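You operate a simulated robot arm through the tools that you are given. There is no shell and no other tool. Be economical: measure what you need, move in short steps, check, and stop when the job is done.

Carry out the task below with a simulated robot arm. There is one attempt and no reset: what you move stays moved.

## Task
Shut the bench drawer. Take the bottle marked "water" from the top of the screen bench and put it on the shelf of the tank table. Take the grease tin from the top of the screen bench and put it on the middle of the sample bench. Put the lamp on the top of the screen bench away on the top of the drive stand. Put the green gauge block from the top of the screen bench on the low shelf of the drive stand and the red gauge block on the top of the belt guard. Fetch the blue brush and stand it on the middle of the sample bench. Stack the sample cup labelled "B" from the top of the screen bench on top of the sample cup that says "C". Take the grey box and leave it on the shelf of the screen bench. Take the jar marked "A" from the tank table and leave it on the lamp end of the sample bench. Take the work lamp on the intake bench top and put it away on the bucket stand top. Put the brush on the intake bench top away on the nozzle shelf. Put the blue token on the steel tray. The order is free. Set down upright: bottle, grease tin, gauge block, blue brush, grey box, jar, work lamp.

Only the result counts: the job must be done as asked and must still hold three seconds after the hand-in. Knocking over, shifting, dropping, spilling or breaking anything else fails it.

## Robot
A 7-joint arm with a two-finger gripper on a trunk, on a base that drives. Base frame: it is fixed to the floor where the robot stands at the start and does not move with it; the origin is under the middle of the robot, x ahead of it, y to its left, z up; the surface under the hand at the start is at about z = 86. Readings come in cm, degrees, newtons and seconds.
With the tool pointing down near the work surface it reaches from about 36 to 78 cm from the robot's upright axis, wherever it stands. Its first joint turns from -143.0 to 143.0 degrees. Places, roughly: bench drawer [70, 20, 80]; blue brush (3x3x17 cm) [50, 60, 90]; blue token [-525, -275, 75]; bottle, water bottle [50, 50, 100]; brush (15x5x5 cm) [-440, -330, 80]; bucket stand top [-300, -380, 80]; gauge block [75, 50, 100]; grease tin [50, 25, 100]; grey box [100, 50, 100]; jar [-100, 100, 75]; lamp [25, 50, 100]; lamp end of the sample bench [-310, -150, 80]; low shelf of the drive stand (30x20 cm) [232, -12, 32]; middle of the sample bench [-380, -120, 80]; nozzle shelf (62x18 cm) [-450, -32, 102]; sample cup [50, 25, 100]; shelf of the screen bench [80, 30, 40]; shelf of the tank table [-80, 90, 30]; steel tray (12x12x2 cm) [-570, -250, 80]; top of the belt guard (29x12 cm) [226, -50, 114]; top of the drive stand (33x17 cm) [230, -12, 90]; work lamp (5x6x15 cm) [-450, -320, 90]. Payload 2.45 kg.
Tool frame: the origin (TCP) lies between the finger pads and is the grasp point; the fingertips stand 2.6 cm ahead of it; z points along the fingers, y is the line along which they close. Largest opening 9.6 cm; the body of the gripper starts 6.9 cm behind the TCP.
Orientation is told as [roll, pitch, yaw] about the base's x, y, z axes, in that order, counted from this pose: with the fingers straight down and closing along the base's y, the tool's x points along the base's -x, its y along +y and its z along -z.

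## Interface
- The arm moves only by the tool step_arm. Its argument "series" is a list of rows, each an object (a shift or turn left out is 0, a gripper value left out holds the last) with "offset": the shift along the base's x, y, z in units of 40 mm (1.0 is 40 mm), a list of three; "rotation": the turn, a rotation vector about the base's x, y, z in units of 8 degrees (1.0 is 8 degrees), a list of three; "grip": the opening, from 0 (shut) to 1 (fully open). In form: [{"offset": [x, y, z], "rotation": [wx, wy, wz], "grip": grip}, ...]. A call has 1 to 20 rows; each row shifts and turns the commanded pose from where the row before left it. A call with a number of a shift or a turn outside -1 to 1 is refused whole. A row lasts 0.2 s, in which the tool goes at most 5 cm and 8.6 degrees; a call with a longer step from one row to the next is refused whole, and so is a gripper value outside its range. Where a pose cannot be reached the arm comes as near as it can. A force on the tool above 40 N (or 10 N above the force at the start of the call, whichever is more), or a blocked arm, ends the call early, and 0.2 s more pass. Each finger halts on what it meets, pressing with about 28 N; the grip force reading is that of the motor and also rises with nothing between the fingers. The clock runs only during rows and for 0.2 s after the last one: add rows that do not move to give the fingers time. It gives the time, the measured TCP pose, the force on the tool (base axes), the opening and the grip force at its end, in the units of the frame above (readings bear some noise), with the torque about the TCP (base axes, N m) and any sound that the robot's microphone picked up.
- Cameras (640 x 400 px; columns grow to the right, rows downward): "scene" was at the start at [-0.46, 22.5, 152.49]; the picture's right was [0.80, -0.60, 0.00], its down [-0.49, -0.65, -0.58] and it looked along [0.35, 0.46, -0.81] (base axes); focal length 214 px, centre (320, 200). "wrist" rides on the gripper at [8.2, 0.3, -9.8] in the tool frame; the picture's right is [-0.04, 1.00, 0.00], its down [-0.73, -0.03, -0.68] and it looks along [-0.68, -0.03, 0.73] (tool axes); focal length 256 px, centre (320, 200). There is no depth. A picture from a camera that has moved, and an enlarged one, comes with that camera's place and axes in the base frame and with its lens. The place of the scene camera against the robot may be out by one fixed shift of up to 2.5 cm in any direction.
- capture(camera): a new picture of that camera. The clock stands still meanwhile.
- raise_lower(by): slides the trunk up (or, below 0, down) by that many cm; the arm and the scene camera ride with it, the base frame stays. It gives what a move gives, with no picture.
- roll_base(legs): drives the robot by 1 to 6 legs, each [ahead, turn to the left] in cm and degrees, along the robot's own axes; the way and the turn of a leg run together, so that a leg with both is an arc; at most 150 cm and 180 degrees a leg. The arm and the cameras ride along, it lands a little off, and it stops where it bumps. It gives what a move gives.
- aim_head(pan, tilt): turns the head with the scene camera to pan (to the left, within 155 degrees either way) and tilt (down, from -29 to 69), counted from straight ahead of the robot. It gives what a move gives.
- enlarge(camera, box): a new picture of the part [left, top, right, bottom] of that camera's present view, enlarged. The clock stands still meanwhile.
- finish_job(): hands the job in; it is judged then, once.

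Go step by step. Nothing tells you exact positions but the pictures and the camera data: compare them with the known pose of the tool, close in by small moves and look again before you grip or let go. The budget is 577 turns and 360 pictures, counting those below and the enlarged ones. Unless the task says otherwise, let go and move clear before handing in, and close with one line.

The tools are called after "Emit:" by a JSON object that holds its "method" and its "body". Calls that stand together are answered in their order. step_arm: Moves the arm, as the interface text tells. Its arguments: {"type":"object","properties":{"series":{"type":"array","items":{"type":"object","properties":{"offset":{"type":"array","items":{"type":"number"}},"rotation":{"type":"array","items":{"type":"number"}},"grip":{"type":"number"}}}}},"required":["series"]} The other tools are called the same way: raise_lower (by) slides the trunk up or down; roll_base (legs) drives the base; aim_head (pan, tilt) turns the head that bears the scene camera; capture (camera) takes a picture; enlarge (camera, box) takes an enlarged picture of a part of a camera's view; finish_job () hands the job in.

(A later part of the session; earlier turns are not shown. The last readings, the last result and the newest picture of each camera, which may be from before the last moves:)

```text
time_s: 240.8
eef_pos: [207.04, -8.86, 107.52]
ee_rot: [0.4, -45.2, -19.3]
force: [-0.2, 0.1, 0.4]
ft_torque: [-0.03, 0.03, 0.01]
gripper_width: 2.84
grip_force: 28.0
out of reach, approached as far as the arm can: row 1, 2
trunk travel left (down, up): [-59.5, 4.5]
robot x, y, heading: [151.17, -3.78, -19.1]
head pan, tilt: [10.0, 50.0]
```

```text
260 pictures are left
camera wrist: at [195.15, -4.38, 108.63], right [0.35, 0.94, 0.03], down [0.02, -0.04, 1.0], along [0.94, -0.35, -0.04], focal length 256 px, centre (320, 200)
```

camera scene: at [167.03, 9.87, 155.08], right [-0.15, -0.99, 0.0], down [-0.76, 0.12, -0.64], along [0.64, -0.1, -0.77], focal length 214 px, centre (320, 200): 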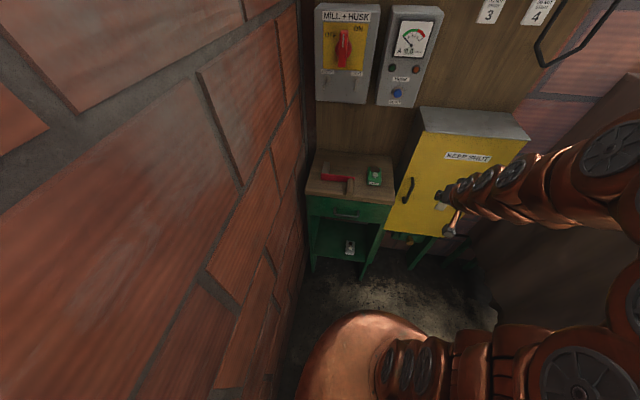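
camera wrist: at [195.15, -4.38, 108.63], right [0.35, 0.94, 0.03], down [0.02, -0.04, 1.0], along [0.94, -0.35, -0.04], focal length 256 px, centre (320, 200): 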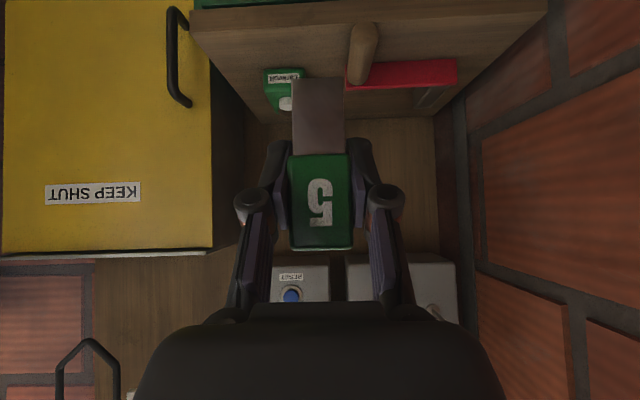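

Emit:
{"method": "step_arm", "body": {"series": [{"offset": [0.19, 0.55, 0]}, {"offset": [0.19, 0.55, 0]}, {}]}}

Emit:
{"method": "raise_lower", "body": {"by": -38}}

Emit:
{"method": "raise_lower", "body": {"by": -20}}

Emit:
{"method": "capture", "body": {"camera": "wrist"}}

Emit:
{"method": "capture", "body": {"camera": "scene"}}

```text
time_s: 241.6
eef_pos: [208.58, -4.34, 107.51]
ee_rot: [0.4, -45.1, -19.3]
force: [0.9, 0.2, -1.2]
ft_torque: [-0.01, 0.02, -0.01]
gripper_width: 2.83
grip_force: 28.0
trunk travel left (down, up): [-59.5, 4.5]
robot x, y, heading: [151.39, -3.5, -19.1]
head pan, tilt: [10.0, 50.0]
```

```text
time_s: 245.3
eef_pos: [208.55, -4.42, 69.39]
ee_rot: [0.3, -45.1, -19.3]
force: [0.0, 0.2, 0.2]
ft_torque: [-0.04, 0.02, 0.01]
gripper_width: 2.81
grip_force: 28.0
trunk travel left (down, up): [-21.5, 42.5]
robot x, y, heading: [151.81, -3.74, -18.8]
head pan, tilt: [10.0, 50.0]
```

```text
time_s: 247.5
eef_pos: [208.53, -4.38, 49.47]
ee_rot: [0.2, -45.2, -19.3]
force: [-0.6, 0.2, -1.2]
ft_torque: [0.01, -0.02, 0.04]
gripper_width: 2.85
grip_force: 28.3
trunk travel left (down, up): [-1.5, 62.5]
robot x, y, heading: [151.82, -4.01, -18.4]
head pan, tilt: [10.0, 50.0]
```

```text
259 pictures are left
camera wrist: at [196.64, 0.09, 50.66], right [0.35, 0.94, 0.03], down [0.02, -0.04, 1.0], along [0.94, -0.35, -0.04], focal length 256 px, centre (320, 200)
```

wrist: 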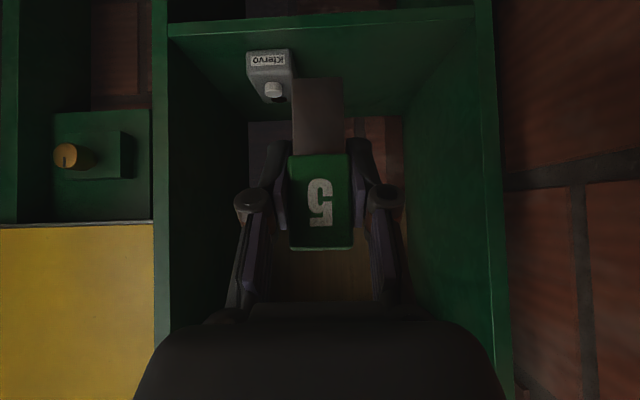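

```text
258 pictures are left
camera scene: at [160.38, 12.14, 97.08], right [-0.15, -0.99, 0.0], down [-0.76, 0.12, -0.64], along [0.64, -0.1, -0.77], focal length 214 px, centre (320, 200)
```

scene: 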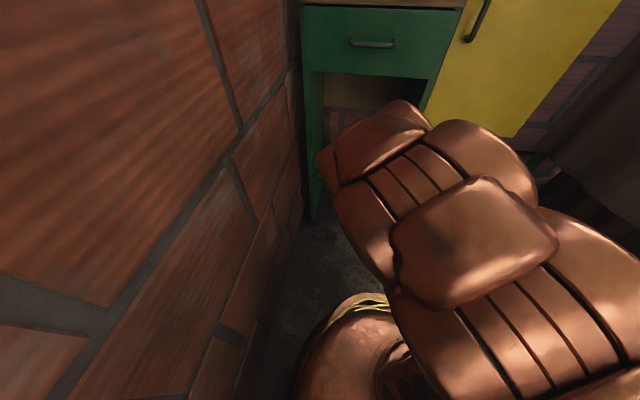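

Emit:
{"method": "step_arm", "body": {"series": [{"offset": [0.18, 0.5, -0.6]}, {"offset": [0.18, 0.5, -0.6]}, {"offset": [0.3, -0.1, -0.5]}, {"offset": [0.6, -0.2, -0.2]}, {}]}}

Emit:
{"method": "capture", "body": {"camera": "wrist"}}

```text
time_s: 248.7
eef_pos: [213.55, -1.4, 41.86]
ee_rot: [0.2, -45.1, -19.3]
force: [0.4, -0.1, -0.7]
ft_torque: [-0.03, 0.03, 0.04]
gripper_width: 2.85
grip_force: 28.2
trunk travel left (down, up): [-1.5, 62.5]
robot x, y, heading: [151.47, -3.94, -18.8]
head pan, tilt: [10.0, 50.0]
```

```text
257 pictures are left
camera wrist: at [201.7, 2.95, 43.14], right [0.35, 0.94, 0.03], down [0.02, -0.04, 1.0], along [0.94, -0.35, -0.04], focal length 256 px, centre (320, 200)
```

wrist: 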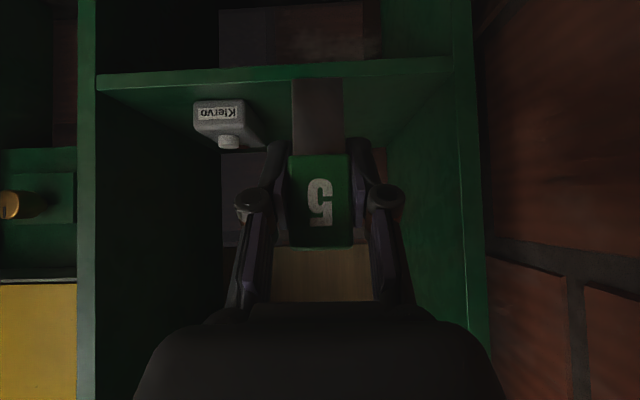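

Emit:
{"method": "step_arm", "body": {"series": [{"offset": [0.8, -0.27, 0]}, {"offset": [0.8, -0.27, 0]}, {"offset": [0.8, -0.27, 0]}, {"offset": [0.8, -0.27, 0]}, {"offset": [0.8, -0.27, 0]}, {"offset": [0, 0, -0.4]}, {"offset": [0, 0, -0.4]}, {}]}}

Emit:
{"method": "capture", "body": {"camera": "wrist"}}

```text
time_s: 250.5
eef_pos: [229.55, -6.95, 38.76]
ee_rot: [0.3, -45.1, -19.2]
force: [-0.3, 0.3, -0.5]
ft_torque: [0.01, 0.01, -0.02]
gripper_width: 2.81
grip_force: 28.0
trunk travel left (down, up): [-1.5, 62.5]
robot x, y, heading: [151.38, -4.08, -18.8]
head pan, tilt: [10.0, 50.0]
```

```text
256 pictures are left
camera wrist: at [217.67, -2.48, 39.87], right [0.35, 0.93, 0.03], down [0.02, -0.04, 1.0], along [0.94, -0.35, -0.04], focal length 256 px, centre (320, 200)
```

wrist: 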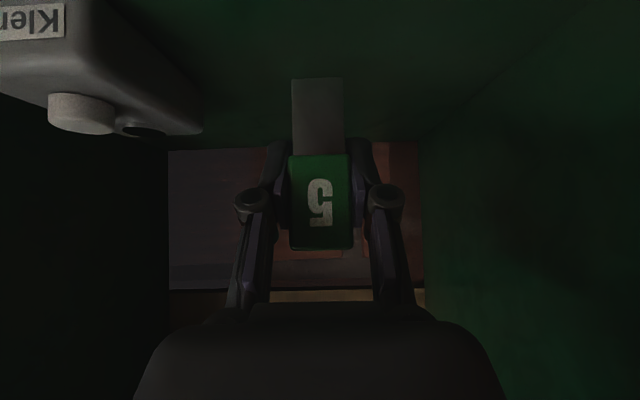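

Emit:
{"method": "step_arm", "body": {"series": [{"offset": [0, 0, -0.15]}, {"offset": [0, 0, -0.1]}, {"offset": [0, 0, -0.1]}, {}]}}

```text
time_s: 251.5
eef_pos: [229.52, -7.02, 37.18]
ee_rot: [0.3, -45.1, -19.2]
force: [-0.1, 0.1, 0.0]
ft_torque: [0.03, 0.03, 0.0]
gripper_width: 2.86
grip_force: 28.0
trunk travel left (down, up): [-1.5, 62.5]
robot x, y, heading: [151.4, -3.97, -18.7]
head pan, tilt: [10.0, 50.0]
```

Emit:
{"method": "step_arm", "body": {"series": [{"offset": [0, 0, -0.08]}, {"offset": [0, 0, -0.08]}, {}]}}

```text
time_s: 252.3
eef_pos: [229.57, -7.13, 36.82]
ee_rot: [0.5, -45.3, -19.5]
force: [0.2, -0.5, 21.2]
ft_torque: [-0.09, -0.04, -0.02]
gripper_width: 2.84
grip_force: 28.2
trunk travel left (down, up): [-1.5, 62.5]
robot x, y, heading: [151.33, -4.59, -18.9]
head pan, tilt: [10.0, 50.0]
```

Emit:
{"method": "step_arm", "body": {"series": [{"offset": [0, 0, 0.04], "grip": 0.5}, {"grip": 0.5}, {"grip": 0.5}, {"offset": [-0.33, 0.115, 0.35]}, {"offset": [-0.5, 0.17, 0.5]}, {"offset": [-0.6, 0.2, 0.4]}, {"offset": [-0.8, 0.27, 0]}, {"offset": [-0.8, 0.27, 0]}, {"offset": [-0.8, 0.27, 0]}, {}]}}

Emit:
{"method": "capture", "body": {"camera": "wrist"}}

```text
time_s: 254.5
eef_pos: [214.16, -1.73, 41.8]
ee_rot: [0.4, -45.1, -19.3]
force: [-0.5, 0.7, 0.1]
ft_torque: [0.03, 0.03, 0.01]
gripper_width: 4.79
grip_force: 0.1
trunk travel left (down, up): [-1.5, 62.5]
robot x, y, heading: [151.76, -4.06, -18.9]
head pan, tilt: [10.0, 50.0]
```

```text
255 pictures are left
camera wrist: at [202.31, 2.71, 42.97], right [0.35, 0.94, 0.03], down [0.02, -0.04, 1.0], along [0.94, -0.35, -0.04], focal length 256 px, centre (320, 200)
```

wrist: 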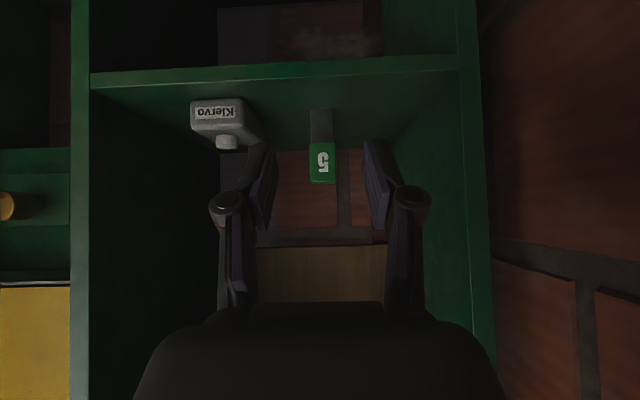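

Green block stands on the low shelf. Now back out, raise, and return to the bench for the red block.

Emit:
{"method": "step_arm", "body": {"series": [{"offset": [-0.6, 0.2, 0]}, {}]}}

Emit:
{"method": "raise_lower", "body": {"by": 40}}

Emit:
{"method": "raise_lower", "body": {"by": 22}}

Emit:
{"method": "step_arm", "body": {"series": [{"rotation": [0.31, 0.885, 0]}, {"rotation": [0.31, 0.885, 0]}, {"rotation": [0.31, 0.885, 0]}, {"rotation": [0.31, 0.885, 0]}, {"rotation": [0.31, 0.885, 0]}, {"rotation": [0.31, 0.885, 0]}, {"offset": [-0.8, 0.1, 0.2]}, {"offset": [-0.8, 0.1, 0.2]}, {"offset": [-0.8, 0.1, 0.2]}, {"offset": [-0.8, 0.1, 0.2]}, {}]}}

Emit:
{"method": "roll_base", "body": {"legs": [[0, -109], [50, 0], [0, 109], [-74, 0]]}}

```text
time_s: 255.1
eef_pos: [211.8, -0.92, 41.78]
ee_rot: [0.4, -45.1, -19.5]
force: [0.3, -0.1, -0.5]
ft_torque: [-0.02, 0.02, -0.02]
gripper_width: 4.82
grip_force: 0.0
trunk travel left (down, up): [-1.5, 62.5]
robot x, y, heading: [151.55, -4.41, -18.7]
head pan, tilt: [10.0, 50.0]
```

```text
time_s: 258.9
eef_pos: [211.81, -0.85, 81.78]
ee_rot: [0.3, -45.0, -19.2]
force: [0.7, -0.5, -0.3]
ft_torque: [-0.01, -0.01, 0.08]
gripper_width: 4.79
grip_force: 0.0
trunk travel left (down, up): [-41.5, 22.5]
robot x, y, heading: [151.71, -3.76, -19.0]
head pan, tilt: [10.0, 50.0]
```

```text
time_s: 261.2
eef_pos: [211.84, -0.95, 103.79]
ee_rot: [0.3, -45.1, -19.3]
force: [-0.2, 0.0, -0.3]
ft_torque: [-0.01, 0.04, 0.0]
gripper_width: 4.79
grip_force: 0.0
trunk travel left (down, up): [-63.5, 0.5]
robot x, y, heading: [151.33, -3.81, -18.6]
head pan, tilt: [10.0, 50.0]
```

```text
time_s: 263.6
eef_pos: [198.88, 0.83, 106.99]
ee_rot: [0.3, -0.2, -19.3]
force: [0.3, 1.0, 0.7]
ft_torque: [0.01, -0.01, 0.01]
gripper_width: 4.8
grip_force: 0.1
trunk travel left (down, up): [-63.5, 0.5]
robot x, y, heading: [151.48, -4.37, -18.7]
head pan, tilt: [10.0, 50.0]
```

```text
time_s: 274.0
eef_pos: [143.78, -76.27, 105.77]
ee_rot: [-4.2, 5.6, -61.8]
force: [-20.8, 0.1, 0.4]
ft_torque: [-0.01, -1.74, -0.01]
gripper_width: 4.79
grip_force: 0.1
trunk travel left (down, up): [-63.5, 0.5]
robot x, y, heading: [122.77, -54.14, -84.0]
head pan, tilt: [10.0, 50.0]
stopped in leg 3: the force on the tool passed its limit at 114 N (the readings are from after the stop); the commanded pose is now the measured one
```

Emit:
{"method": "roll_base", "body": {"legs": [[0, -20]]}}

Emit:
{"method": "aim_head", "body": {"pan": 60, "tilt": 40}}

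Emit:
{"method": "capture", "body": {"camera": "scene"}}

Emit:
{"method": "capture", "body": {"camera": "wrist"}}

```text
time_s: 274.7
eef_pos: [145.11, -107.13, 92.69]
ee_rot: [-4.0, 6.7, -92.4]
force: [-1.0, 4.1, 10.3]
ft_torque: [-0.49, -0.18, 0.01]
gripper_width: 4.85
grip_force: 0.2
trunk travel left (down, up): [-63.5, 0.5]
robot x, y, heading: [116.68, -76.36, -128.1]
head pan, tilt: [10.0, 50.0]
stopped in leg 1: the robot was blocked; the commanded pose is now the measured one
```

```text
time_s: 275.9
eef_pos: [169.23, -110.1, 91.01]
ee_rot: [-15.5, 7.4, -62.4]
force: [6.3, 1.2, -5.7]
ft_torque: [-0.05, 0.76, -0.05]
gripper_width: 4.82
grip_force: 0.0
trunk travel left (down, up): [-63.5, 0.5]
robot x, y, heading: [115.65, -85.07, -91.4]
head pan, tilt: [60.0, 40.0]
```

```text
254 pictures are left
camera scene: at [150.48, -84.91, 159.28], right [-0.52, -0.85, 0.04], down [-0.59, 0.33, -0.74], along [0.62, -0.41, -0.67], focal length 214 px, centre (320, 200)
```

scene: 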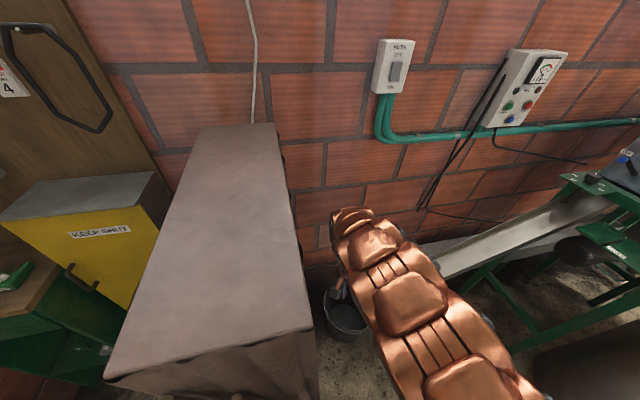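

```text
253 pictures are left
camera wrist: at [168.67, -102.51, 101.3], right [0.86, 0.44, -0.27], down [0.51, -0.65, 0.56], along [0.07, -0.62, -0.78], focal length 256 px, centre (320, 200)
```

wrist: 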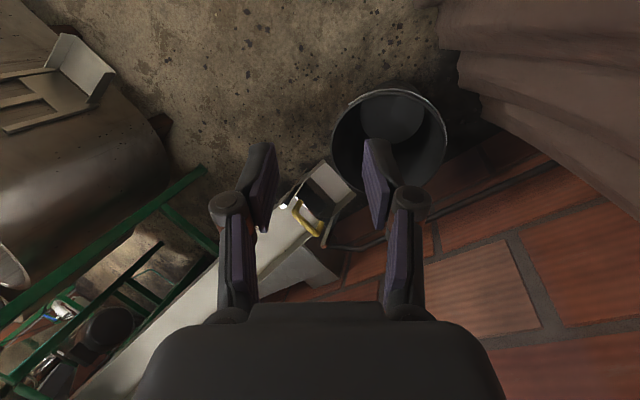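

The robot got jammed against the locker and seems displaced. I let it settle and read the state.

Emit:
{"method": "step_arm", "body": {"series": [{}]}}

Emit:
{"method": "capture", "body": {"camera": "scene"}}

```text
time_s: 276.2
eef_pos: [150.17, -114.87, 96.6]
ee_rot: [-5.9, 8.6, -80.7]
force: [12.6, 6.7, 8.7]
ft_torque: [-0.63, 1.2, 0.26]
gripper_width: 4.81
grip_force: 0.5
trunk travel left (down, up): [-63.5, 0.5]
robot x, y, heading: [112.87, -80.38, -93.7]
head pan, tilt: [60.0, 40.0]
stopped in row 1: the arm was blocked; the commanded pose is now the measured one
```

```text
252 pictures are left
camera scene: at [130.41, -71.9, 163.18], right [-0.56, -0.83, 0.03], down [-0.49, 0.3, -0.82], along [0.67, -0.47, -0.58], focal length 214 px, centre (320, 200)
```

scene: 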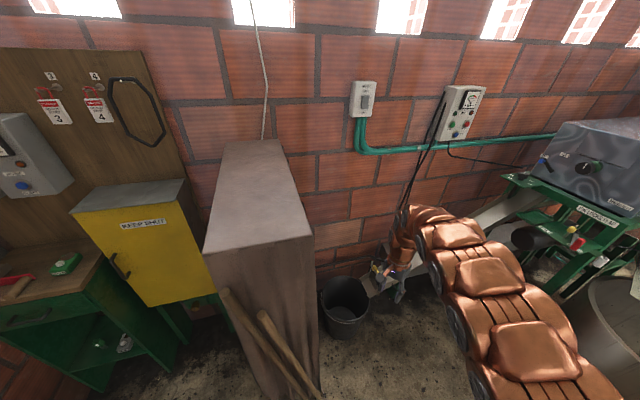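

Emit:
{"method": "step_arm", "body": {"series": [{}, {}, {}]}}

Emit:
{"method": "aim_head", "body": {"pan": 40, "tilt": 35}}

Emit:
{"method": "capture", "body": {"camera": "scene"}}

```text
time_s: 276.6
eef_pos: [166.19, -122.51, 84.65]
ee_rot: [-10.0, 17.5, -75.1]
force: [-7.2, 0.7, -7.3]
ft_torque: [0.05, -0.61, -0.2]
gripper_width: 4.78
grip_force: 0.0
trunk travel left (down, up): [-63.5, 0.5]
robot x, y, heading: [112.72, -81.36, -88.7]
head pan, tilt: [60.0, 40.0]
stopped in row 1: the arm was blocked; the commanded pose is now the measured one
```

```text
time_s: 277.4
eef_pos: [163.2, -115.83, 88.52]
ee_rot: [-10.1, 13.4, -74.4]
force: [-4.1, 4.4, -1.3]
ft_torque: [-0.41, -0.32, 0.04]
gripper_width: 4.8
grip_force: 0.0
trunk travel left (down, up): [-63.5, 0.5]
robot x, y, heading: [112.37, -81.19, -89.0]
head pan, tilt: [40.0, 35.0]
```

```text
251 pictures are left
camera scene: at [143.32, -83.16, 160.54], right [-0.75, -0.66, 0.04], down [-0.41, 0.43, -0.8], along [0.51, -0.62, -0.59], focal length 214 px, centre (320, 200)
```

scene: 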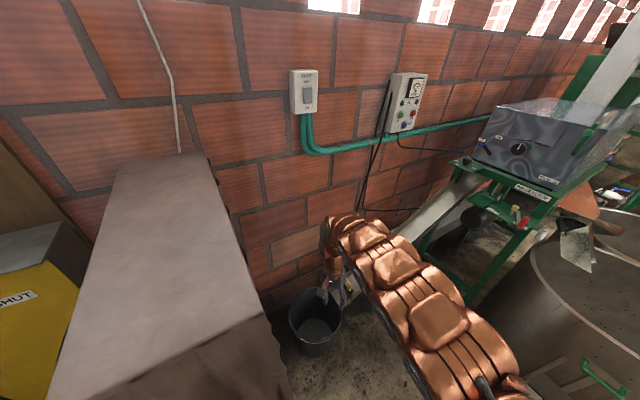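

Emit:
{"method": "raise_lower", "body": {"by": -20}}

Emit:
{"method": "capture", "body": {"camera": "scene"}}

```text
time_s: 279.6
eef_pos: [161.64, -116.9, 69.07]
ee_rot: [-8.8, 13.4, -74.2]
force: [-0.1, 0.5, 0.0]
ft_torque: [-0.04, 0.0, -0.01]
gripper_width: 4.82
grip_force: 0.1
trunk travel left (down, up): [-43.5, 20.5]
robot x, y, heading: [112.7, -81.46, -89.0]
head pan, tilt: [40.0, 35.0]
```

```text
250 pictures are left
camera scene: at [136.45, -84.18, 141.25], right [-0.75, -0.66, 0.0], down [-0.38, 0.43, -0.82], along [0.54, -0.62, -0.57], focal length 214 px, centre (320, 200)
```

scene: 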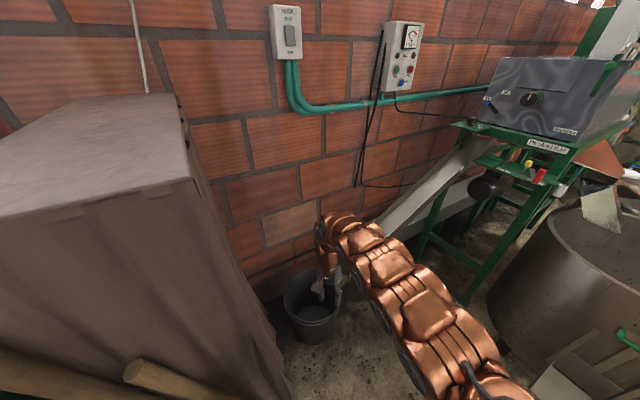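

Emit:
{"method": "step_arm", "body": {"series": [{"offset": [-0.9, -0.15, 0.2]}, {"offset": [-0.9, -0.15, 0.2]}, {"offset": [-0.9, -0.15, 0.2]}, {"offset": [-0.9, -0.15, 0.2]}, {"offset": [-0.9, -0.15, 0.2]}, {"offset": [-0.9, -0.15, 0.2]}, {"offset": [-0.9, -0.15, 0.2]}, {"offset": [-0.9, -0.15, 0.2]}, {"offset": [-0.9, -0.15, 0.2]}, {"offset": [-0.9, -0.15, 0.2]}, {}]}}

Emit:
{"method": "capture", "body": {"camera": "scene"}}

```text
time_s: 282.0
eef_pos: [125.51, -122.98, 77.06]
ee_rot: [-8.9, 13.6, -74.2]
force: [-0.3, 0.5, -0.2]
ft_torque: [-0.02, 0.0, 0.01]
gripper_width: 4.81
grip_force: 0.2
trunk travel left (down, up): [-43.5, 20.5]
robot x, y, heading: [112.4, -81.44, -88.9]
head pan, tilt: [40.0, 35.0]
```

```text
249 pictures are left
camera scene: at [136.44, -84.18, 141.25], right [-0.75, -0.66, 0.0], down [-0.38, 0.43, -0.82], along [0.54, -0.62, -0.57], focal length 214 px, centre (320, 200)
```

scene: 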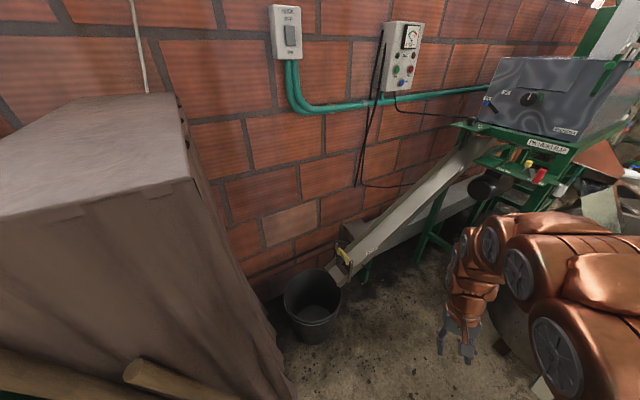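

Emit:
{"method": "step_arm", "body": {"series": [{"offset": [-0.5, 0, 0.5], "rotation": [-0.67, -0.75, -0.13]}, {"offset": [-0.5, 0, 0.5], "rotation": [-0.67, -0.75, -0.13]}, {"offset": [-0.5, 0, 0.5]}, {}]}}

Emit:
{"method": "roll_base", "body": {"legs": [[-25, 0]]}}

Emit:
{"method": "raise_lower", "body": {"by": 18}}

Emit:
{"method": "aim_head", "body": {"pan": 60, "tilt": 35}}

Emit:
{"method": "capture", "body": {"camera": "scene"}}

```text
time_s: 283.0
eef_pos: [119.74, -122.82, 82.9]
ee_rot: [-0.1, 0.1, -75.1]
force: [-1.1, -0.4, -0.2]
ft_torque: [-0.01, -0.01, 0.02]
gripper_width: 4.76
grip_force: 0.1
trunk travel left (down, up): [-43.5, 20.5]
robot x, y, heading: [112.37, -81.56, -89.1]
head pan, tilt: [40.0, 35.0]
```

```text
time_s: 284.8
eef_pos: [119.26, -97.99, 83.01]
ee_rot: [0.0, 0.2, -75.2]
force: [-0.7, 0.8, 0.5]
ft_torque: [-0.02, 0.01, 0.03]
gripper_width: 4.8
grip_force: 0.0
trunk travel left (down, up): [-43.5, 20.5]
robot x, y, heading: [111.77, -56.43, -88.8]
head pan, tilt: [40.0, 35.0]
```

```text
time_s: 286.8
eef_pos: [119.38, -97.99, 100.9]
ee_rot: [-0.1, 0.2, -75.1]
force: [0.4, 0.0, 0.0]
ft_torque: [-0.04, 0.0, -0.01]
gripper_width: 4.76
grip_force: 0.0
trunk travel left (down, up): [-61.5, 2.5]
robot x, y, heading: [112.01, -56.57, -89.0]
head pan, tilt: [40.0, 35.0]
```

```text
time_s: 287.6
eef_pos: [119.31, -97.96, 100.99]
ee_rot: [-0.1, 0.2, -75.1]
force: [-0.1, 0.3, -0.3]
ft_torque: [0.0, 0.01, 0.03]
gripper_width: 4.78
grip_force: 0.0
trunk travel left (down, up): [-61.5, 2.5]
robot x, y, heading: [111.86, -56.5, -88.8]
head pan, tilt: [60.0, 35.0]
```

```text
248 pictures are left
camera scene: at [137.82, -56.89, 159.25], right [-0.48, -0.88, 0.0], down [-0.5, 0.28, -0.82], along [0.72, -0.4, -0.57], focal length 214 px, centre (320, 200)
```

scene: 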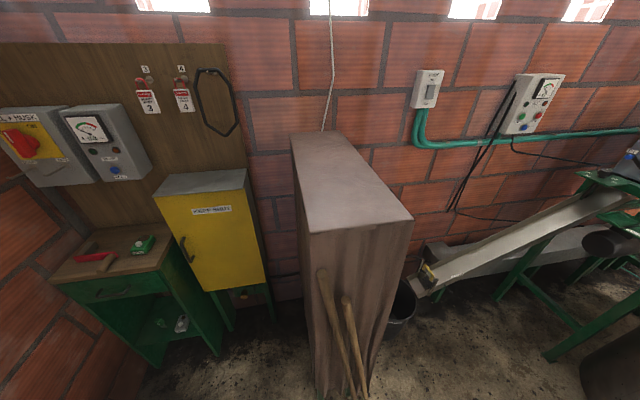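

Emit:
{"method": "roll_base", "body": {"legs": [[0, -110], [72, 0], [0, -90]]}}

Emit:
{"method": "aim_head", "body": {"pan": 0, "tilt": 45}}

Emit:
{"method": "capture", "body": {"camera": "scene"}}

```text
time_s: 299.9
eef_pos: [49.15, 7.77, 100.91]
ee_rot: [0.0, 0.1, 86.3]
force: [-0.5, -0.8, 0.2]
ft_torque: [-0.01, 0.03, -0.01]
gripper_width: 4.8
grip_force: 0.0
trunk travel left (down, up): [-61.5, 2.5]
robot x, y, heading: [43.19, -33.73, 72.7]
head pan, tilt: [60.0, 35.0]
```

```text
time_s: 301.2
eef_pos: [49.12, 7.52, 100.95]
ee_rot: [-0.1, 0.1, 86.3]
force: [0.1, -0.1, 1.0]
ft_torque: [-0.01, 0.03, 0.02]
gripper_width: 4.79
grip_force: 0.1
trunk travel left (down, up): [-61.5, 2.5]
robot x, y, heading: [42.65, -33.84, 72.7]
head pan, tilt: [0.0, 45.0]
```

```text
247 pictures are left
camera scene: at [26.66, -27.07, 157.77], right [0.95, -0.3, 0.0], down [-0.21, -0.67, -0.71], along [0.21, 0.67, -0.71], focal length 214 px, centre (320, 200)
```

scene: 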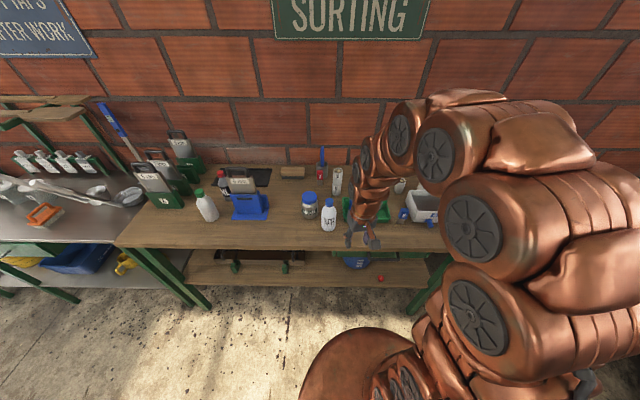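

Emit:
{"method": "step_arm", "body": {"series": [{"offset": [0, 0, 0.9], "grip": 0.6}, {"offset": [0, 0, 0.9]}, {"offset": [0, 0, 0.9]}, {}]}}

Emit:
{"method": "roll_base", "body": {"legs": [[17, 0]]}}

Emit:
{"method": "capture", "body": {"camera": "wrist"}}

```text
time_s: 302.2
eef_pos: [49.14, 7.89, 111.91]
ee_rot: [-0.1, 0.1, 86.3]
force: [-0.4, 1.0, -0.3]
ft_torque: [0.01, 0.01, -0.01]
gripper_width: 5.76
grip_force: 0.0
trunk travel left (down, up): [-61.5, 2.5]
robot x, y, heading: [43.12, -34.08, 72.7]
head pan, tilt: [0.0, 45.0]
```

```text
time_s: 303.7
eef_pos: [54.3, 24.26, 111.72]
ee_rot: [-0.1, 0.0, 86.3]
force: [0.0, -0.7, -0.2]
ft_torque: [0.0, 0.03, 0.02]
gripper_width: 5.77
grip_force: 0.0
trunk travel left (down, up): [-61.5, 2.5]
robot x, y, heading: [48.38, -17.71, 72.6]
head pan, tilt: [0.0, 45.0]
```

```text
246 pictures are left
camera wrist: at [53.49, 16.13, 121.65], right [-0.99, 0.11, 0.0], down [0.08, 0.73, 0.68], along [0.07, 0.67, -0.73], focal length 256 px, centre (320, 200)
```

wrist: 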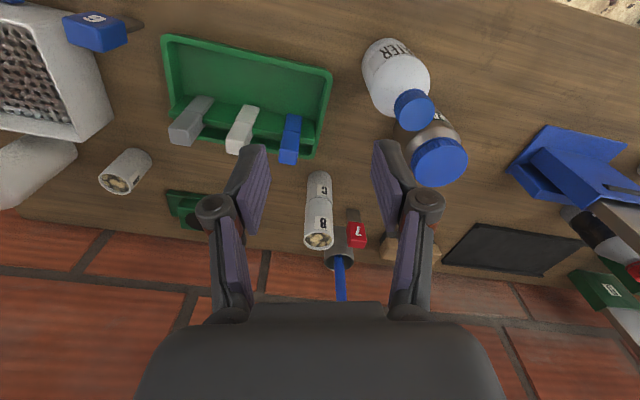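

Emit:
{"method": "step_arm", "body": {"series": [{"offset": [-0.15, 0.9, 0], "rotation": [0, 0, -0.6]}, {"offset": [-0.15, 0.9, 0], "rotation": [0, 0, -0.6]}, {"offset": [-0.15, 0.9, 0], "rotation": [0, 0, -0.6]}, {"offset": [-0.15, 0.9, -0.2]}, {"offset": [-0.15, 0.9, -0.4]}, {"offset": [-0.1, 0.6, -0.6]}, {}]}}

Emit:
{"method": "capture", "body": {"camera": "wrist"}}

```text
time_s: 305.3
eef_pos: [50.89, 44.92, 106.88]
ee_rot: [0.0, 0.0, 71.8]
force: [-0.2, 0.4, 0.1]
ft_torque: [-0.01, 0.0, 0.05]
gripper_width: 5.76
grip_force: 0.0
trunk travel left (down, up): [-61.5, 2.5]
robot x, y, heading: [48.22, -17.55, 72.5]
head pan, tilt: [0.0, 45.0]
```

```text
245 pictures are left
camera wrist: at [48.1, 37.21, 116.74], right [-0.94, 0.35, 0.0], down [0.26, 0.69, 0.68], along [0.24, 0.63, -0.74], focal length 256 px, centre (320, 200)
```

wrist: 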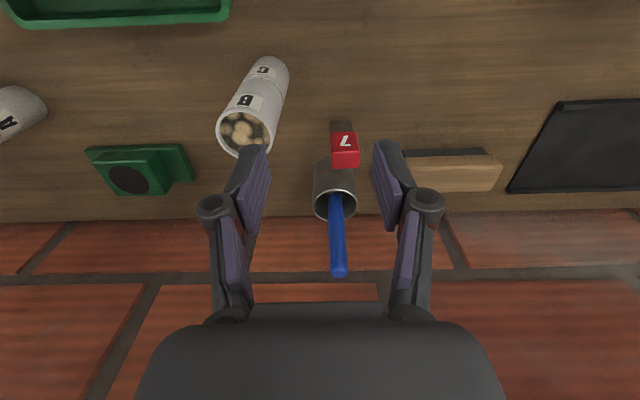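

Emit:
{"method": "step_arm", "body": {"series": [{"offset": [0.01, 0.6, -0.4]}, {"offset": [0.01, 0.6, -0.6]}, {"offset": [0.01, 0.6, -0.7]}, {"offset": [0, 0.1, -0.8]}, {"offset": [0, 0, -0.7]}, {}]}}

Emit:
{"method": "capture", "body": {"camera": "wrist"}}

```text
time_s: 306.7
eef_pos: [51.12, 52.38, 94.16]
ee_rot: [0.0, 0.1, 71.8]
force: [-0.8, 0.0, 0.0]
ft_torque: [0.01, 0.0, -0.01]
gripper_width: 5.76
grip_force: 0.1
trunk travel left (down, up): [-61.5, 2.5]
robot x, y, heading: [48.07, -17.6, 72.4]
head pan, tilt: [0.0, 45.0]
```

```text
244 pictures are left
camera wrist: at [48.21, 44.63, 104.06], right [-0.94, 0.35, 0.0], down [0.26, 0.69, 0.68], along [0.24, 0.64, -0.73], focal length 256 px, centre (320, 200)
```

wrist: 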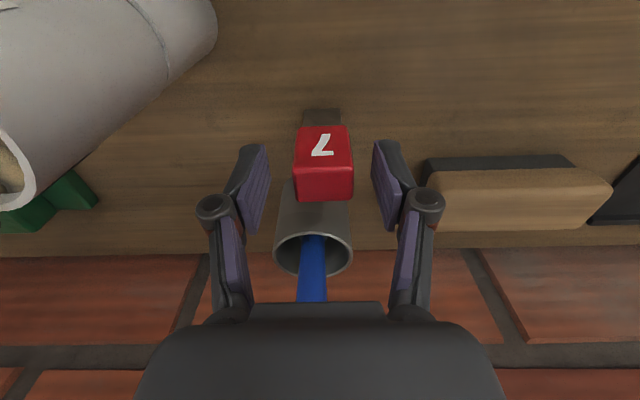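

Emit:
{"method": "step_arm", "body": {"series": [{"offset": [-0.03, 0.04, -0.62]}, {}, {"grip": 0}, {"grip": 0}, {"grip": 0}, {"grip": 0}, {"grip": 0}, {"grip": 0}]}}

Emit:
{"method": "step_arm", "body": {"series": [{"offset": [0, 0, 0.2]}, {"offset": [0, -0.05, 0.4]}, {"offset": [0, -0.15, 0.6]}, {"offset": [0, -0.3, 0.6]}, {"offset": [0, -0.4, 0.6]}, {"offset": [0, -0.5, 0.6]}, {"offset": [0, -0.6, 0.6]}, {"offset": [0, -0.7, 0.6]}, {}]}}

Emit:
{"method": "capture", "body": {"camera": "wrist"}}

```text
time_s: 308.5
eef_pos: [50.89, 52.45, 91.75]
ee_rot: [-0.1, 0.2, 71.6]
force: [-0.5, 0.8, 0.5]
ft_torque: [0.01, 0.02, 0.0]
gripper_width: 2.86
grip_force: 28.2
trunk travel left (down, up): [-61.5, 2.5]
robot x, y, heading: [47.91, -17.68, 72.6]
head pan, tilt: [0.0, 45.0]
```

```text
time_s: 310.5
eef_pos: [50.85, 41.76, 108.4]
ee_rot: [0.0, 0.1, 71.8]
force: [-0.1, 0.7, -0.7]
ft_torque: [0.01, 0.02, -0.02]
gripper_width: 2.88
grip_force: 27.8
trunk travel left (down, up): [-61.5, 2.5]
robot x, y, heading: [48.03, -17.67, 72.5]
head pan, tilt: [0.0, 45.0]
```

```text
243 pictures are left
camera wrist: at [48.0, 34.03, 118.24], right [-0.94, 0.35, 0.0], down [0.26, 0.69, 0.68], along [0.24, 0.64, -0.73], focal length 256 px, centre (320, 200)
```

wrist: 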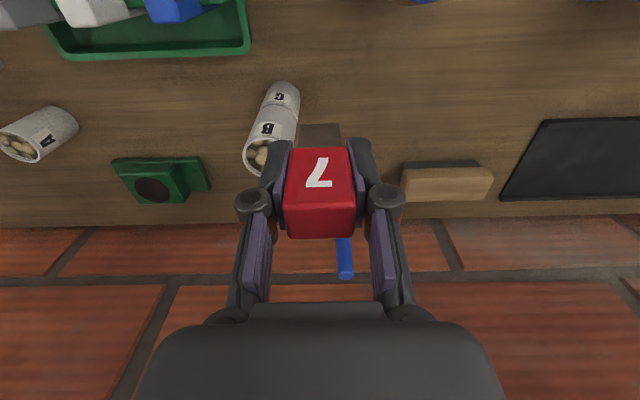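

Emit:
{"method": "step_arm", "body": {"series": [{"offset": [0, -0.4, 0.8]}, {"offset": [0, -0.6, 0.7]}, {"offset": [0, -0.9, 0]}, {"offset": [0, -0.9, 0]}, {"offset": [0, -0.9, 0]}, {}]}}

Emit:
{"method": "roll_base", "body": {"legs": [[-15, 0], [0, -91], [50, 0], [0, 32]]}}

Emit:
{"method": "aim_head", "body": {"pan": 0, "tilt": 35}}

Emit:
{"method": "capture", "body": {"camera": "scene"}}

```text
time_s: 311.9
eef_pos: [50.86, 26.73, 114.43]
ee_rot: [0.0, 0.0, 71.8]
force: [0.0, 0.3, -1.7]
ft_torque: [-0.01, 0.02, -0.04]
gripper_width: 2.83
grip_force: 27.6
trunk travel left (down, up): [-61.5, 2.5]
robot x, y, heading: [48.18, -17.51, 72.6]
head pan, tilt: [0.0, 45.0]
```

```text
time_s: 321.2
eef_pos: [131.13, -27.64, 114.4]
ee_rot: [0.0, 0.1, 12.3]
force: [0.2, 0.6, -0.2]
ft_torque: [0.0, -0.02, 0.03]
gripper_width: 2.85
grip_force: 27.9
trunk travel left (down, up): [-61.5, 2.5]
robot x, y, heading: [91.46, -48.12, 12.8]
head pan, tilt: [0.0, 45.0]
```

```text
time_s: 322.0
eef_pos: [131.01, -27.59, 114.36]
ee_rot: [-0.1, 0.0, 12.3]
force: [0.0, 0.5, -0.7]
ft_torque: [0.0, -0.01, 0.03]
gripper_width: 2.83
grip_force: 27.8
trunk travel left (down, up): [-61.5, 2.5]
robot x, y, heading: [91.71, -47.85, 13.4]
head pan, tilt: [0.0, 35.0]
```

```text
242 pictures are left
camera scene: at [91.24, -30.66, 159.25], right [0.22, -0.97, 0.0], down [-0.56, -0.13, -0.82], along [0.8, 0.18, -0.57], focal length 214 px, centre (320, 200)
```

scene: 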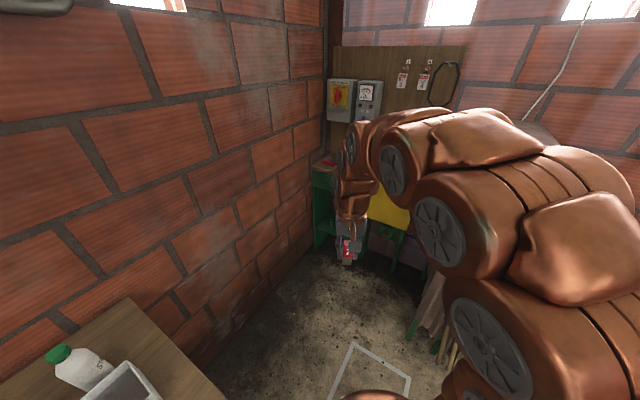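

Emit:
{"method": "roll_base", "body": {"legs": [[76, 0], [0, -14]]}}

Emit:
{"method": "capture", "body": {"camera": "wrist"}}

Emit:
{"method": "capture", "body": {"camera": "scene"}}

```text
time_s: 326.9
eef_pos: [208.32, -22.1, 114.42]
ee_rot: [-0.2, 0.0, -2.4]
force: [-0.5, 0.0, -1.3]
ft_torque: [0.0, -0.03, -0.02]
gripper_width: 2.85
grip_force: 28.5
trunk travel left (down, up): [-61.5, 2.5]
robot x, y, heading: [164.61, -31.44, -1.9]
head pan, tilt: [0.0, 35.0]
```

```text
241 pictures are left
camera wrist: at [200.29, -21.36, 124.21], right [0.08, 1.0, 0.0], down [0.73, -0.06, 0.68], along [0.68, -0.06, -0.73], focal length 256 px, centre (320, 200)
```

wrist: 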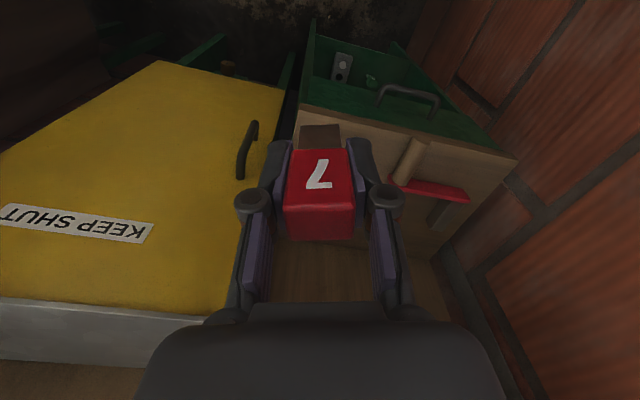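

```text
240 pictures are left
camera scene: at [169.44, -14.89, 159.25], right [-0.03, -1.0, 0.0], down [-0.57, 0.02, -0.82], along [0.82, -0.03, -0.57], focal length 214 px, centre (320, 200)
```

scene: 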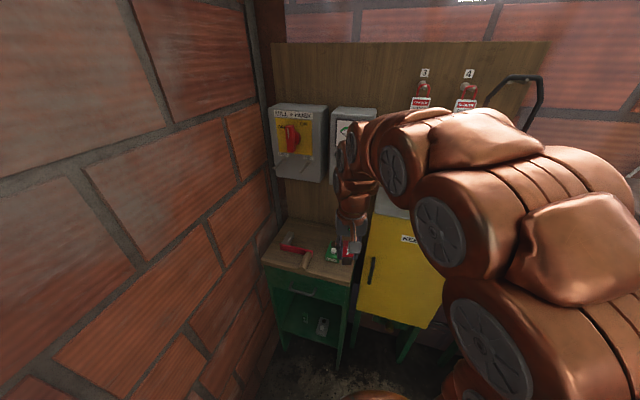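

Emit:
{"method": "roll_base", "body": {"legs": [[8, 0]]}}

Emit:
{"method": "raise_lower", "body": {"by": 2.4}}

Emit:
{"method": "step_arm", "body": {"series": [{"offset": [-0.2, -0.3, 0.7]}, {"offset": [-0.2, -0.5, 0.7]}, {"offset": [0, -0.7, 0.5]}, {"offset": [0, -0.9, 0]}, {"offset": [0.2, -0.9, 0]}, {"offset": [0.5, -0.8, 0]}, {}]}}

Emit:
{"method": "capture", "body": {"camera": "wrist"}}

```text
time_s: 327.9
eef_pos: [216.34, -22.41, 114.4]
ee_rot: [0.0, -0.1, -2.3]
force: [0.6, 0.7, 0.3]
ft_torque: [0.01, 0.01, 0.03]
gripper_width: 2.82
grip_force: 28.0
trunk travel left (down, up): [-61.5, 2.5]
robot x, y, heading: [172.92, -31.7, -1.7]
head pan, tilt: [0.0, 35.0]
```

```text
time_s: 328.6
eef_pos: [216.26, -22.36, 116.74]
ee_rot: [-0.1, 0.1, -2.3]
force: [-0.3, -0.1, -0.4]
ft_torque: [0.0, 0.0, -0.01]
gripper_width: 2.83
grip_force: 28.5
trunk travel left (down, up): [-63.9, 0.1]
robot x, y, heading: [173.07, -31.49, -1.7]
head pan, tilt: [0.0, 35.0]
```

```text
time_s: 330.2
eef_pos: [217.48, -38.58, 124.6]
ee_rot: [0.1, 0.2, -2.4]
force: [0.2, -1.1, -1.3]
ft_torque: [-0.02, 0.02, -0.01]
gripper_width: 2.85
grip_force: 28.2
trunk travel left (down, up): [-63.9, 0.1]
robot x, y, heading: [172.71, -31.83, -1.8]
head pan, tilt: [0.0, 35.0]
```

```text
239 pictures are left
camera wrist: at [209.37, -37.97, 134.4], right [0.08, 1.0, 0.0], down [0.73, -0.06, 0.68], along [0.68, -0.06, -0.74], focal length 256 px, centre (320, 200)
```

wrist: 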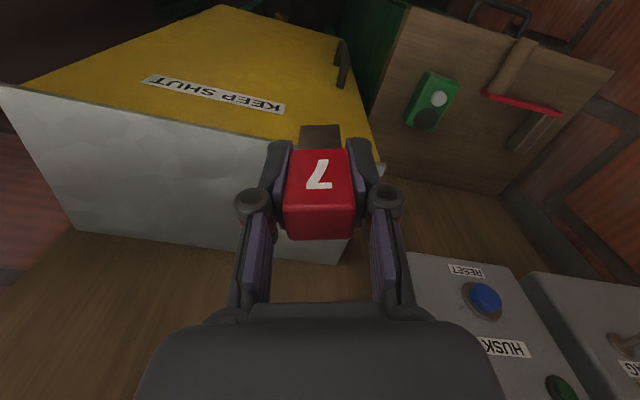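

Emit:
{"method": "step_arm", "body": {"series": [{"offset": [0.72, -0.46, 0], "rotation": [0, 0, -0.65]}, {"offset": [0.72, -0.46, 0], "rotation": [0, 0, -0.65]}, {"offset": [0.72, -0.46, 0], "rotation": [0, 0, -0.6]}, {"offset": [0.72, -0.46, 0]}, {"offset": [0, 0, -0.6]}, {}]}}

Emit:
{"method": "capture", "body": {"camera": "wrist"}}

```text
time_s: 331.6
eef_pos: [228.81, -46.09, 121.96]
ee_rot: [0.0, 0.1, -17.6]
force: [0.6, -0.5, 0.2]
ft_torque: [0.04, 0.02, 0.0]
gripper_width: 2.86
grip_force: 28.2
trunk travel left (down, up): [-63.9, 0.1]
robot x, y, heading: [172.34, -31.5, -1.6]
head pan, tilt: [0.0, 35.0]
```

```text
238 pictures are left
camera wrist: at [221.22, -43.28, 131.92], right [0.34, 0.94, 0.0], down [0.69, -0.25, 0.68], along [0.64, -0.23, -0.74], focal length 256 px, centre (320, 200)
```

wrist: 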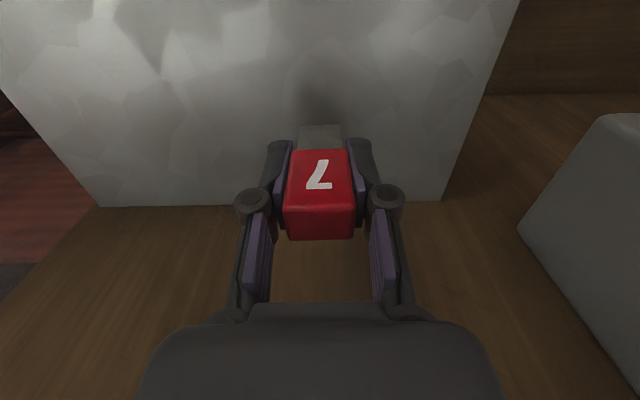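

Emit:
{"method": "step_arm", "body": {"series": [{"offset": [0, 0, -0.25]}, {"offset": [0, 0, -0.12]}, {"offset": [0, 0, -0.1]}, {}]}}

```text
time_s: 332.6
eef_pos: [228.92, -46.07, 120.34]
ee_rot: [0.0, -0.1, -17.5]
force: [-0.2, -0.6, 11.4]
ft_torque: [-0.03, 0.0, 0.04]
gripper_width: 2.85
grip_force: 28.2
trunk travel left (down, up): [-63.9, 0.1]
robot x, y, heading: [172.75, -31.16, -1.8]
head pan, tilt: [0.0, 35.0]
```

Emit:
{"method": "step_arm", "body": {"series": [{"grip": 0.55}, {"grip": 0.55}, {"grip": 0.55}, {"offset": [0, 0, 0.3]}, {"offset": [-0.1, 0, 0.5]}, {"offset": [-0.5, 0.2, 0.5]}, {"offset": [-0.8, 0.3, 0]}, {"offset": [-0.8, 0.5, 0]}, {}]}}

Emit:
{"method": "capture", "body": {"camera": "wrist"}}

```text
time_s: 334.6
eef_pos: [220.18, -41.84, 125.45]
ee_rot: [0.0, 0.0, -17.5]
force: [0.2, -0.1, -0.6]
ft_torque: [-0.01, 0.01, -0.05]
gripper_width: 5.28
grip_force: 0.1
trunk travel left (down, up): [-63.9, 0.1]
robot x, y, heading: [172.86, -31.6, -1.7]
head pan, tilt: [0.0, 35.0]
```

```text
237 pictures are left
camera wrist: at [212.52, -39.06, 135.29], right [0.34, 0.94, 0.0], down [0.69, -0.25, 0.68], along [0.64, -0.23, -0.73], focal length 256 px, centre (320, 200)
```

wrist: 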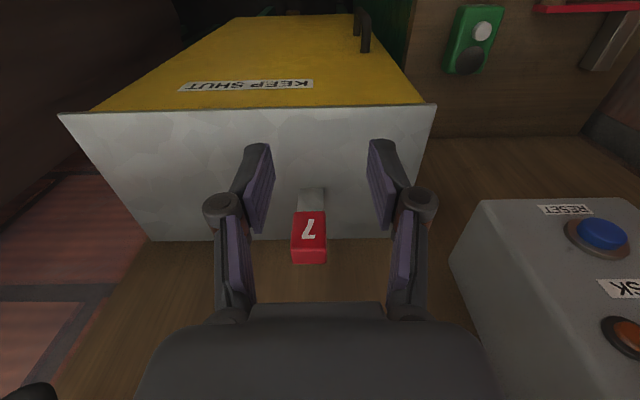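

Red block stands on the belt guard. I drive back to the front of the bench for the water bottle.

Emit:
{"method": "roll_base", "body": {"legs": [[0, 14], [-76, 0], [0, 152], [70, 0], [0, -93]]}}

Emit:
{"method": "raise_lower", "body": {"by": -6}}

Emit:
{"method": "aim_head", "body": {"pan": 15, "tilt": 45}}

Emit:
{"method": "capture", "body": {"camera": "scene"}}

Emit:
{"method": "capture", "body": {"camera": "wrist"}}

```text
time_s: 353.3
eef_pos: [51.25, 10.61, 125.56]
ee_rot: [0.0, 0.1, 59.4]
force: [-0.2, 0.5, 0.1]
ft_torque: [0.0, 0.02, 0.03]
gripper_width: 5.29
grip_force: 0.2
trunk travel left (down, up): [-63.9, 0.1]
robot x, y, heading: [30.93, -33.29, 75.5]
head pan, tilt: [0.0, 35.0]
```

```text
time_s: 354.3
eef_pos: [51.26, 10.64, 119.41]
ee_rot: [0.0, 0.0, 59.4]
force: [-0.6, 0.0, -0.1]
ft_torque: [0.02, 0.03, -0.02]
gripper_width: 5.27
grip_force: 0.1
trunk travel left (down, up): [-57.9, 6.1]
robot x, y, heading: [30.6, -33.28, 75.6]
head pan, tilt: [0.0, 35.0]
```

```text
time_s: 355.1
eef_pos: [51.32, 10.6, 119.46]
ee_rot: [0.0, 0.1, 59.3]
force: [0.5, 0.4, 0.4]
ft_torque: [-0.02, -0.01, -0.02]
gripper_width: 5.29
grip_force: 0.0
trunk travel left (down, up): [-57.9, 6.1]
robot x, y, heading: [30.45, -33.13, 75.3]
head pan, tilt: [15.0, 45.0]
```

```text
236 pictures are left
camera scene: at [11.99, -26.79, 154.18], right [1.0, 0.0, 0.0], down [0.0, -0.71, -0.71], along [0.0, 0.71, -0.71], focal length 214 px, centre (320, 200)
```

scene: 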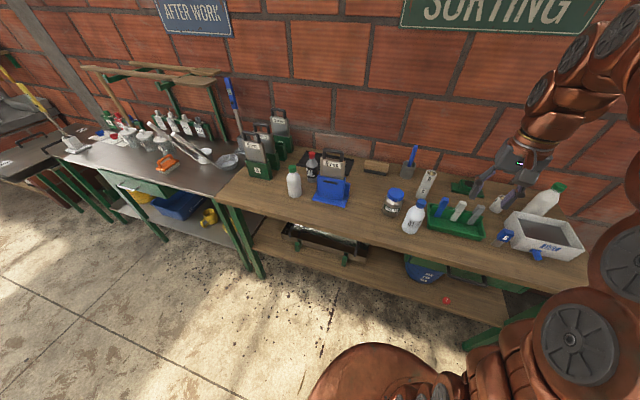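

```text
235 pictures are left
camera wrist: at [46.87, 3.84, 129.28], right [-0.84, 0.54, 0.0], down [0.4, 0.62, 0.68], along [0.37, 0.57, -0.73], focal length 256 px, centre (320, 200)
```

wrist: 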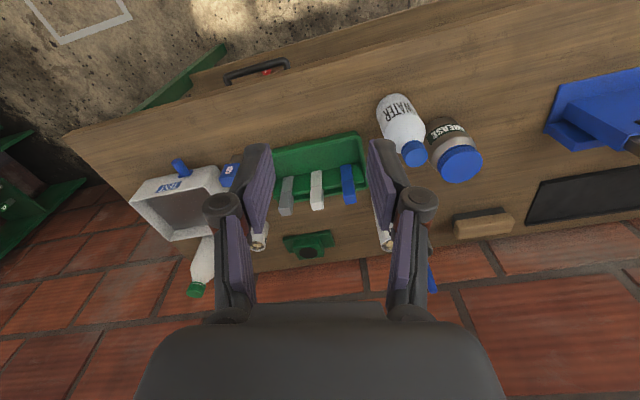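

The bottle "WATER" is about 6.5 cm wide at (45.6, 26.5) with the grease tin close behind-left. I turn to azimuth 100° and tilt 45° for a shelf-ready grasp.

Emit:
{"method": "step_arm", "body": {"series": [{"offset": [-0.1, 0.3, 0], "rotation": [0, 0, 1], "grip": 0.95}, {"offset": [-0.1, 0.3, 0], "rotation": [0, 0, 1]}, {"offset": [-0.1, 0.3, 0], "rotation": [0, 0, 1]}, {"offset": [-0.1, 0.3, 0], "rotation": [0, 0, 1]}, {"offset": [-0.1, 0.3, 0], "rotation": [0, 0, 1]}, {"rotation": [0.92, 0.165, 0]}, {"rotation": [0.92, 0.165, 0]}, {"rotation": [0.92, 0.165, 0]}, {"rotation": [0.92, 0.165, 0]}, {"rotation": [0.92, 0.165, 0]}, {"rotation": [0.92, 0.165, 0]}, {"offset": [-0.15, 0, -0.8]}, {"offset": [-0.15, 0, -0.8]}, {"offset": [-0.15, 0, -0.8]}, {}]}}

Emit:
{"method": "capture", "body": {"camera": "wrist"}}

```text
time_s: 358.2
eef_pos: [47.39, 16.78, 109.78]
ee_rot: [0.7, -44.9, 99.2]
force: [-0.8, 0.4, 0.6]
ft_torque: [0.0, -0.03, 0.02]
gripper_width: 9.13
grip_force: 0.0
trunk travel left (down, up): [-57.9, 6.1]
robot x, y, heading: [30.7, -33.37, 75.2]
head pan, tilt: [15.0, 45.0]
```

```text
234 pictures are left
camera wrist: at [49.31, 4.21, 110.98], right [-0.99, -0.14, 0.04], down [0.03, 0.05, 1.0], along [-0.14, 0.99, -0.04], focal length 256 px, centre (320, 200)
```

wrist: 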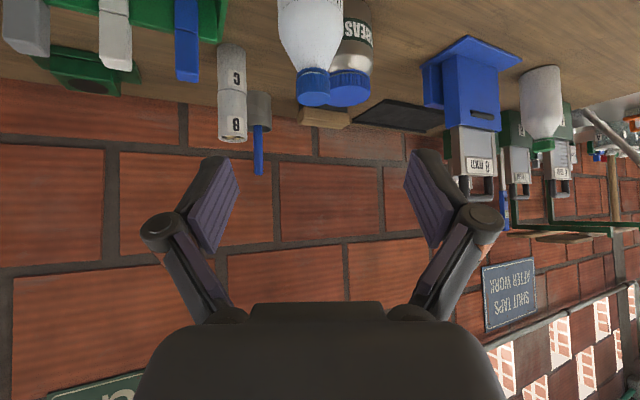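

Emit:
{"method": "step_arm", "body": {"series": [{"offset": [0, 0, -0.7]}, {"offset": [0, 0, -0.7]}, {"offset": [0, 0, -0.6]}, {"offset": [-0.08, 0.5, -0.5]}, {"offset": [-0.06, 0.5, -0.5]}, {}]}}

Emit:
{"method": "capture", "body": {"camera": "wrist"}}

```text
time_s: 359.6
eef_pos: [46.88, 20.79, 97.89]
ee_rot: [0.7, -44.8, 99.2]
force: [-0.5, 0.4, 1.3]
ft_torque: [0.0, -0.02, -0.02]
gripper_width: 9.12
grip_force: 0.1
trunk travel left (down, up): [-57.9, 6.1]
robot x, y, heading: [30.76, -32.77, 75.4]
head pan, tilt: [15.0, 45.0]
```

```text
233 pictures are left
camera wrist: at [48.72, 8.15, 99.14], right [-0.99, -0.14, 0.04], down [0.03, 0.05, 1.0], along [-0.14, 0.99, -0.04], focal length 256 px, centre (320, 200)
```

wrist: 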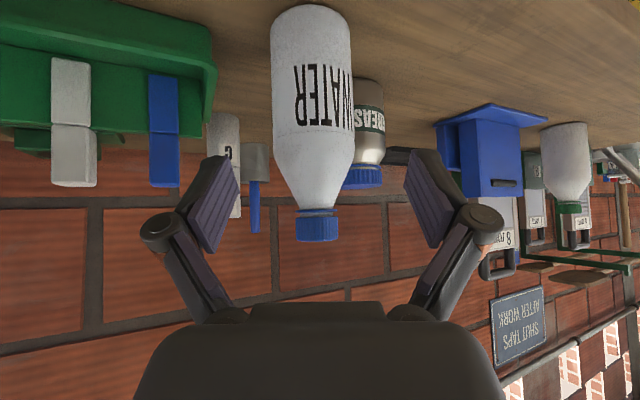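

Emit:
{"method": "step_arm", "body": {"series": [{"offset": [-0.07, 0.45, -0.55]}, {"offset": [-0.07, 0.45, -0.55]}, {"offset": [-0.07, 0.47, -0.55]}, {}]}}

Emit:
{"method": "capture", "body": {"camera": "wrist"}}

```text
time_s: 360.6
eef_pos: [46.08, 26.34, 91.24]
ee_rot: [0.6, -45.0, 99.1]
force: [-0.7, -0.2, -0.4]
ft_torque: [0.03, -0.01, 0.01]
gripper_width: 9.14
grip_force: 0.0
trunk travel left (down, up): [-57.9, 6.1]
robot x, y, heading: [30.52, -33.4, 75.4]
head pan, tilt: [15.0, 45.0]
```

```text
232 pictures are left
camera wrist: at [47.85, 13.81, 92.49], right [-0.99, -0.14, 0.04], down [0.03, 0.05, 1.0], along [-0.14, 0.99, -0.04], focal length 256 px, centre (320, 200)
```

wrist: 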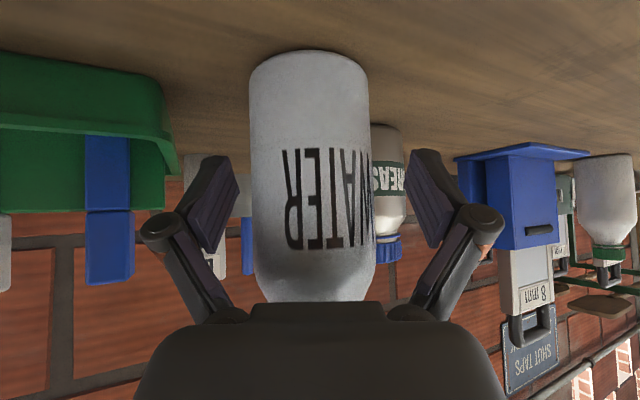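

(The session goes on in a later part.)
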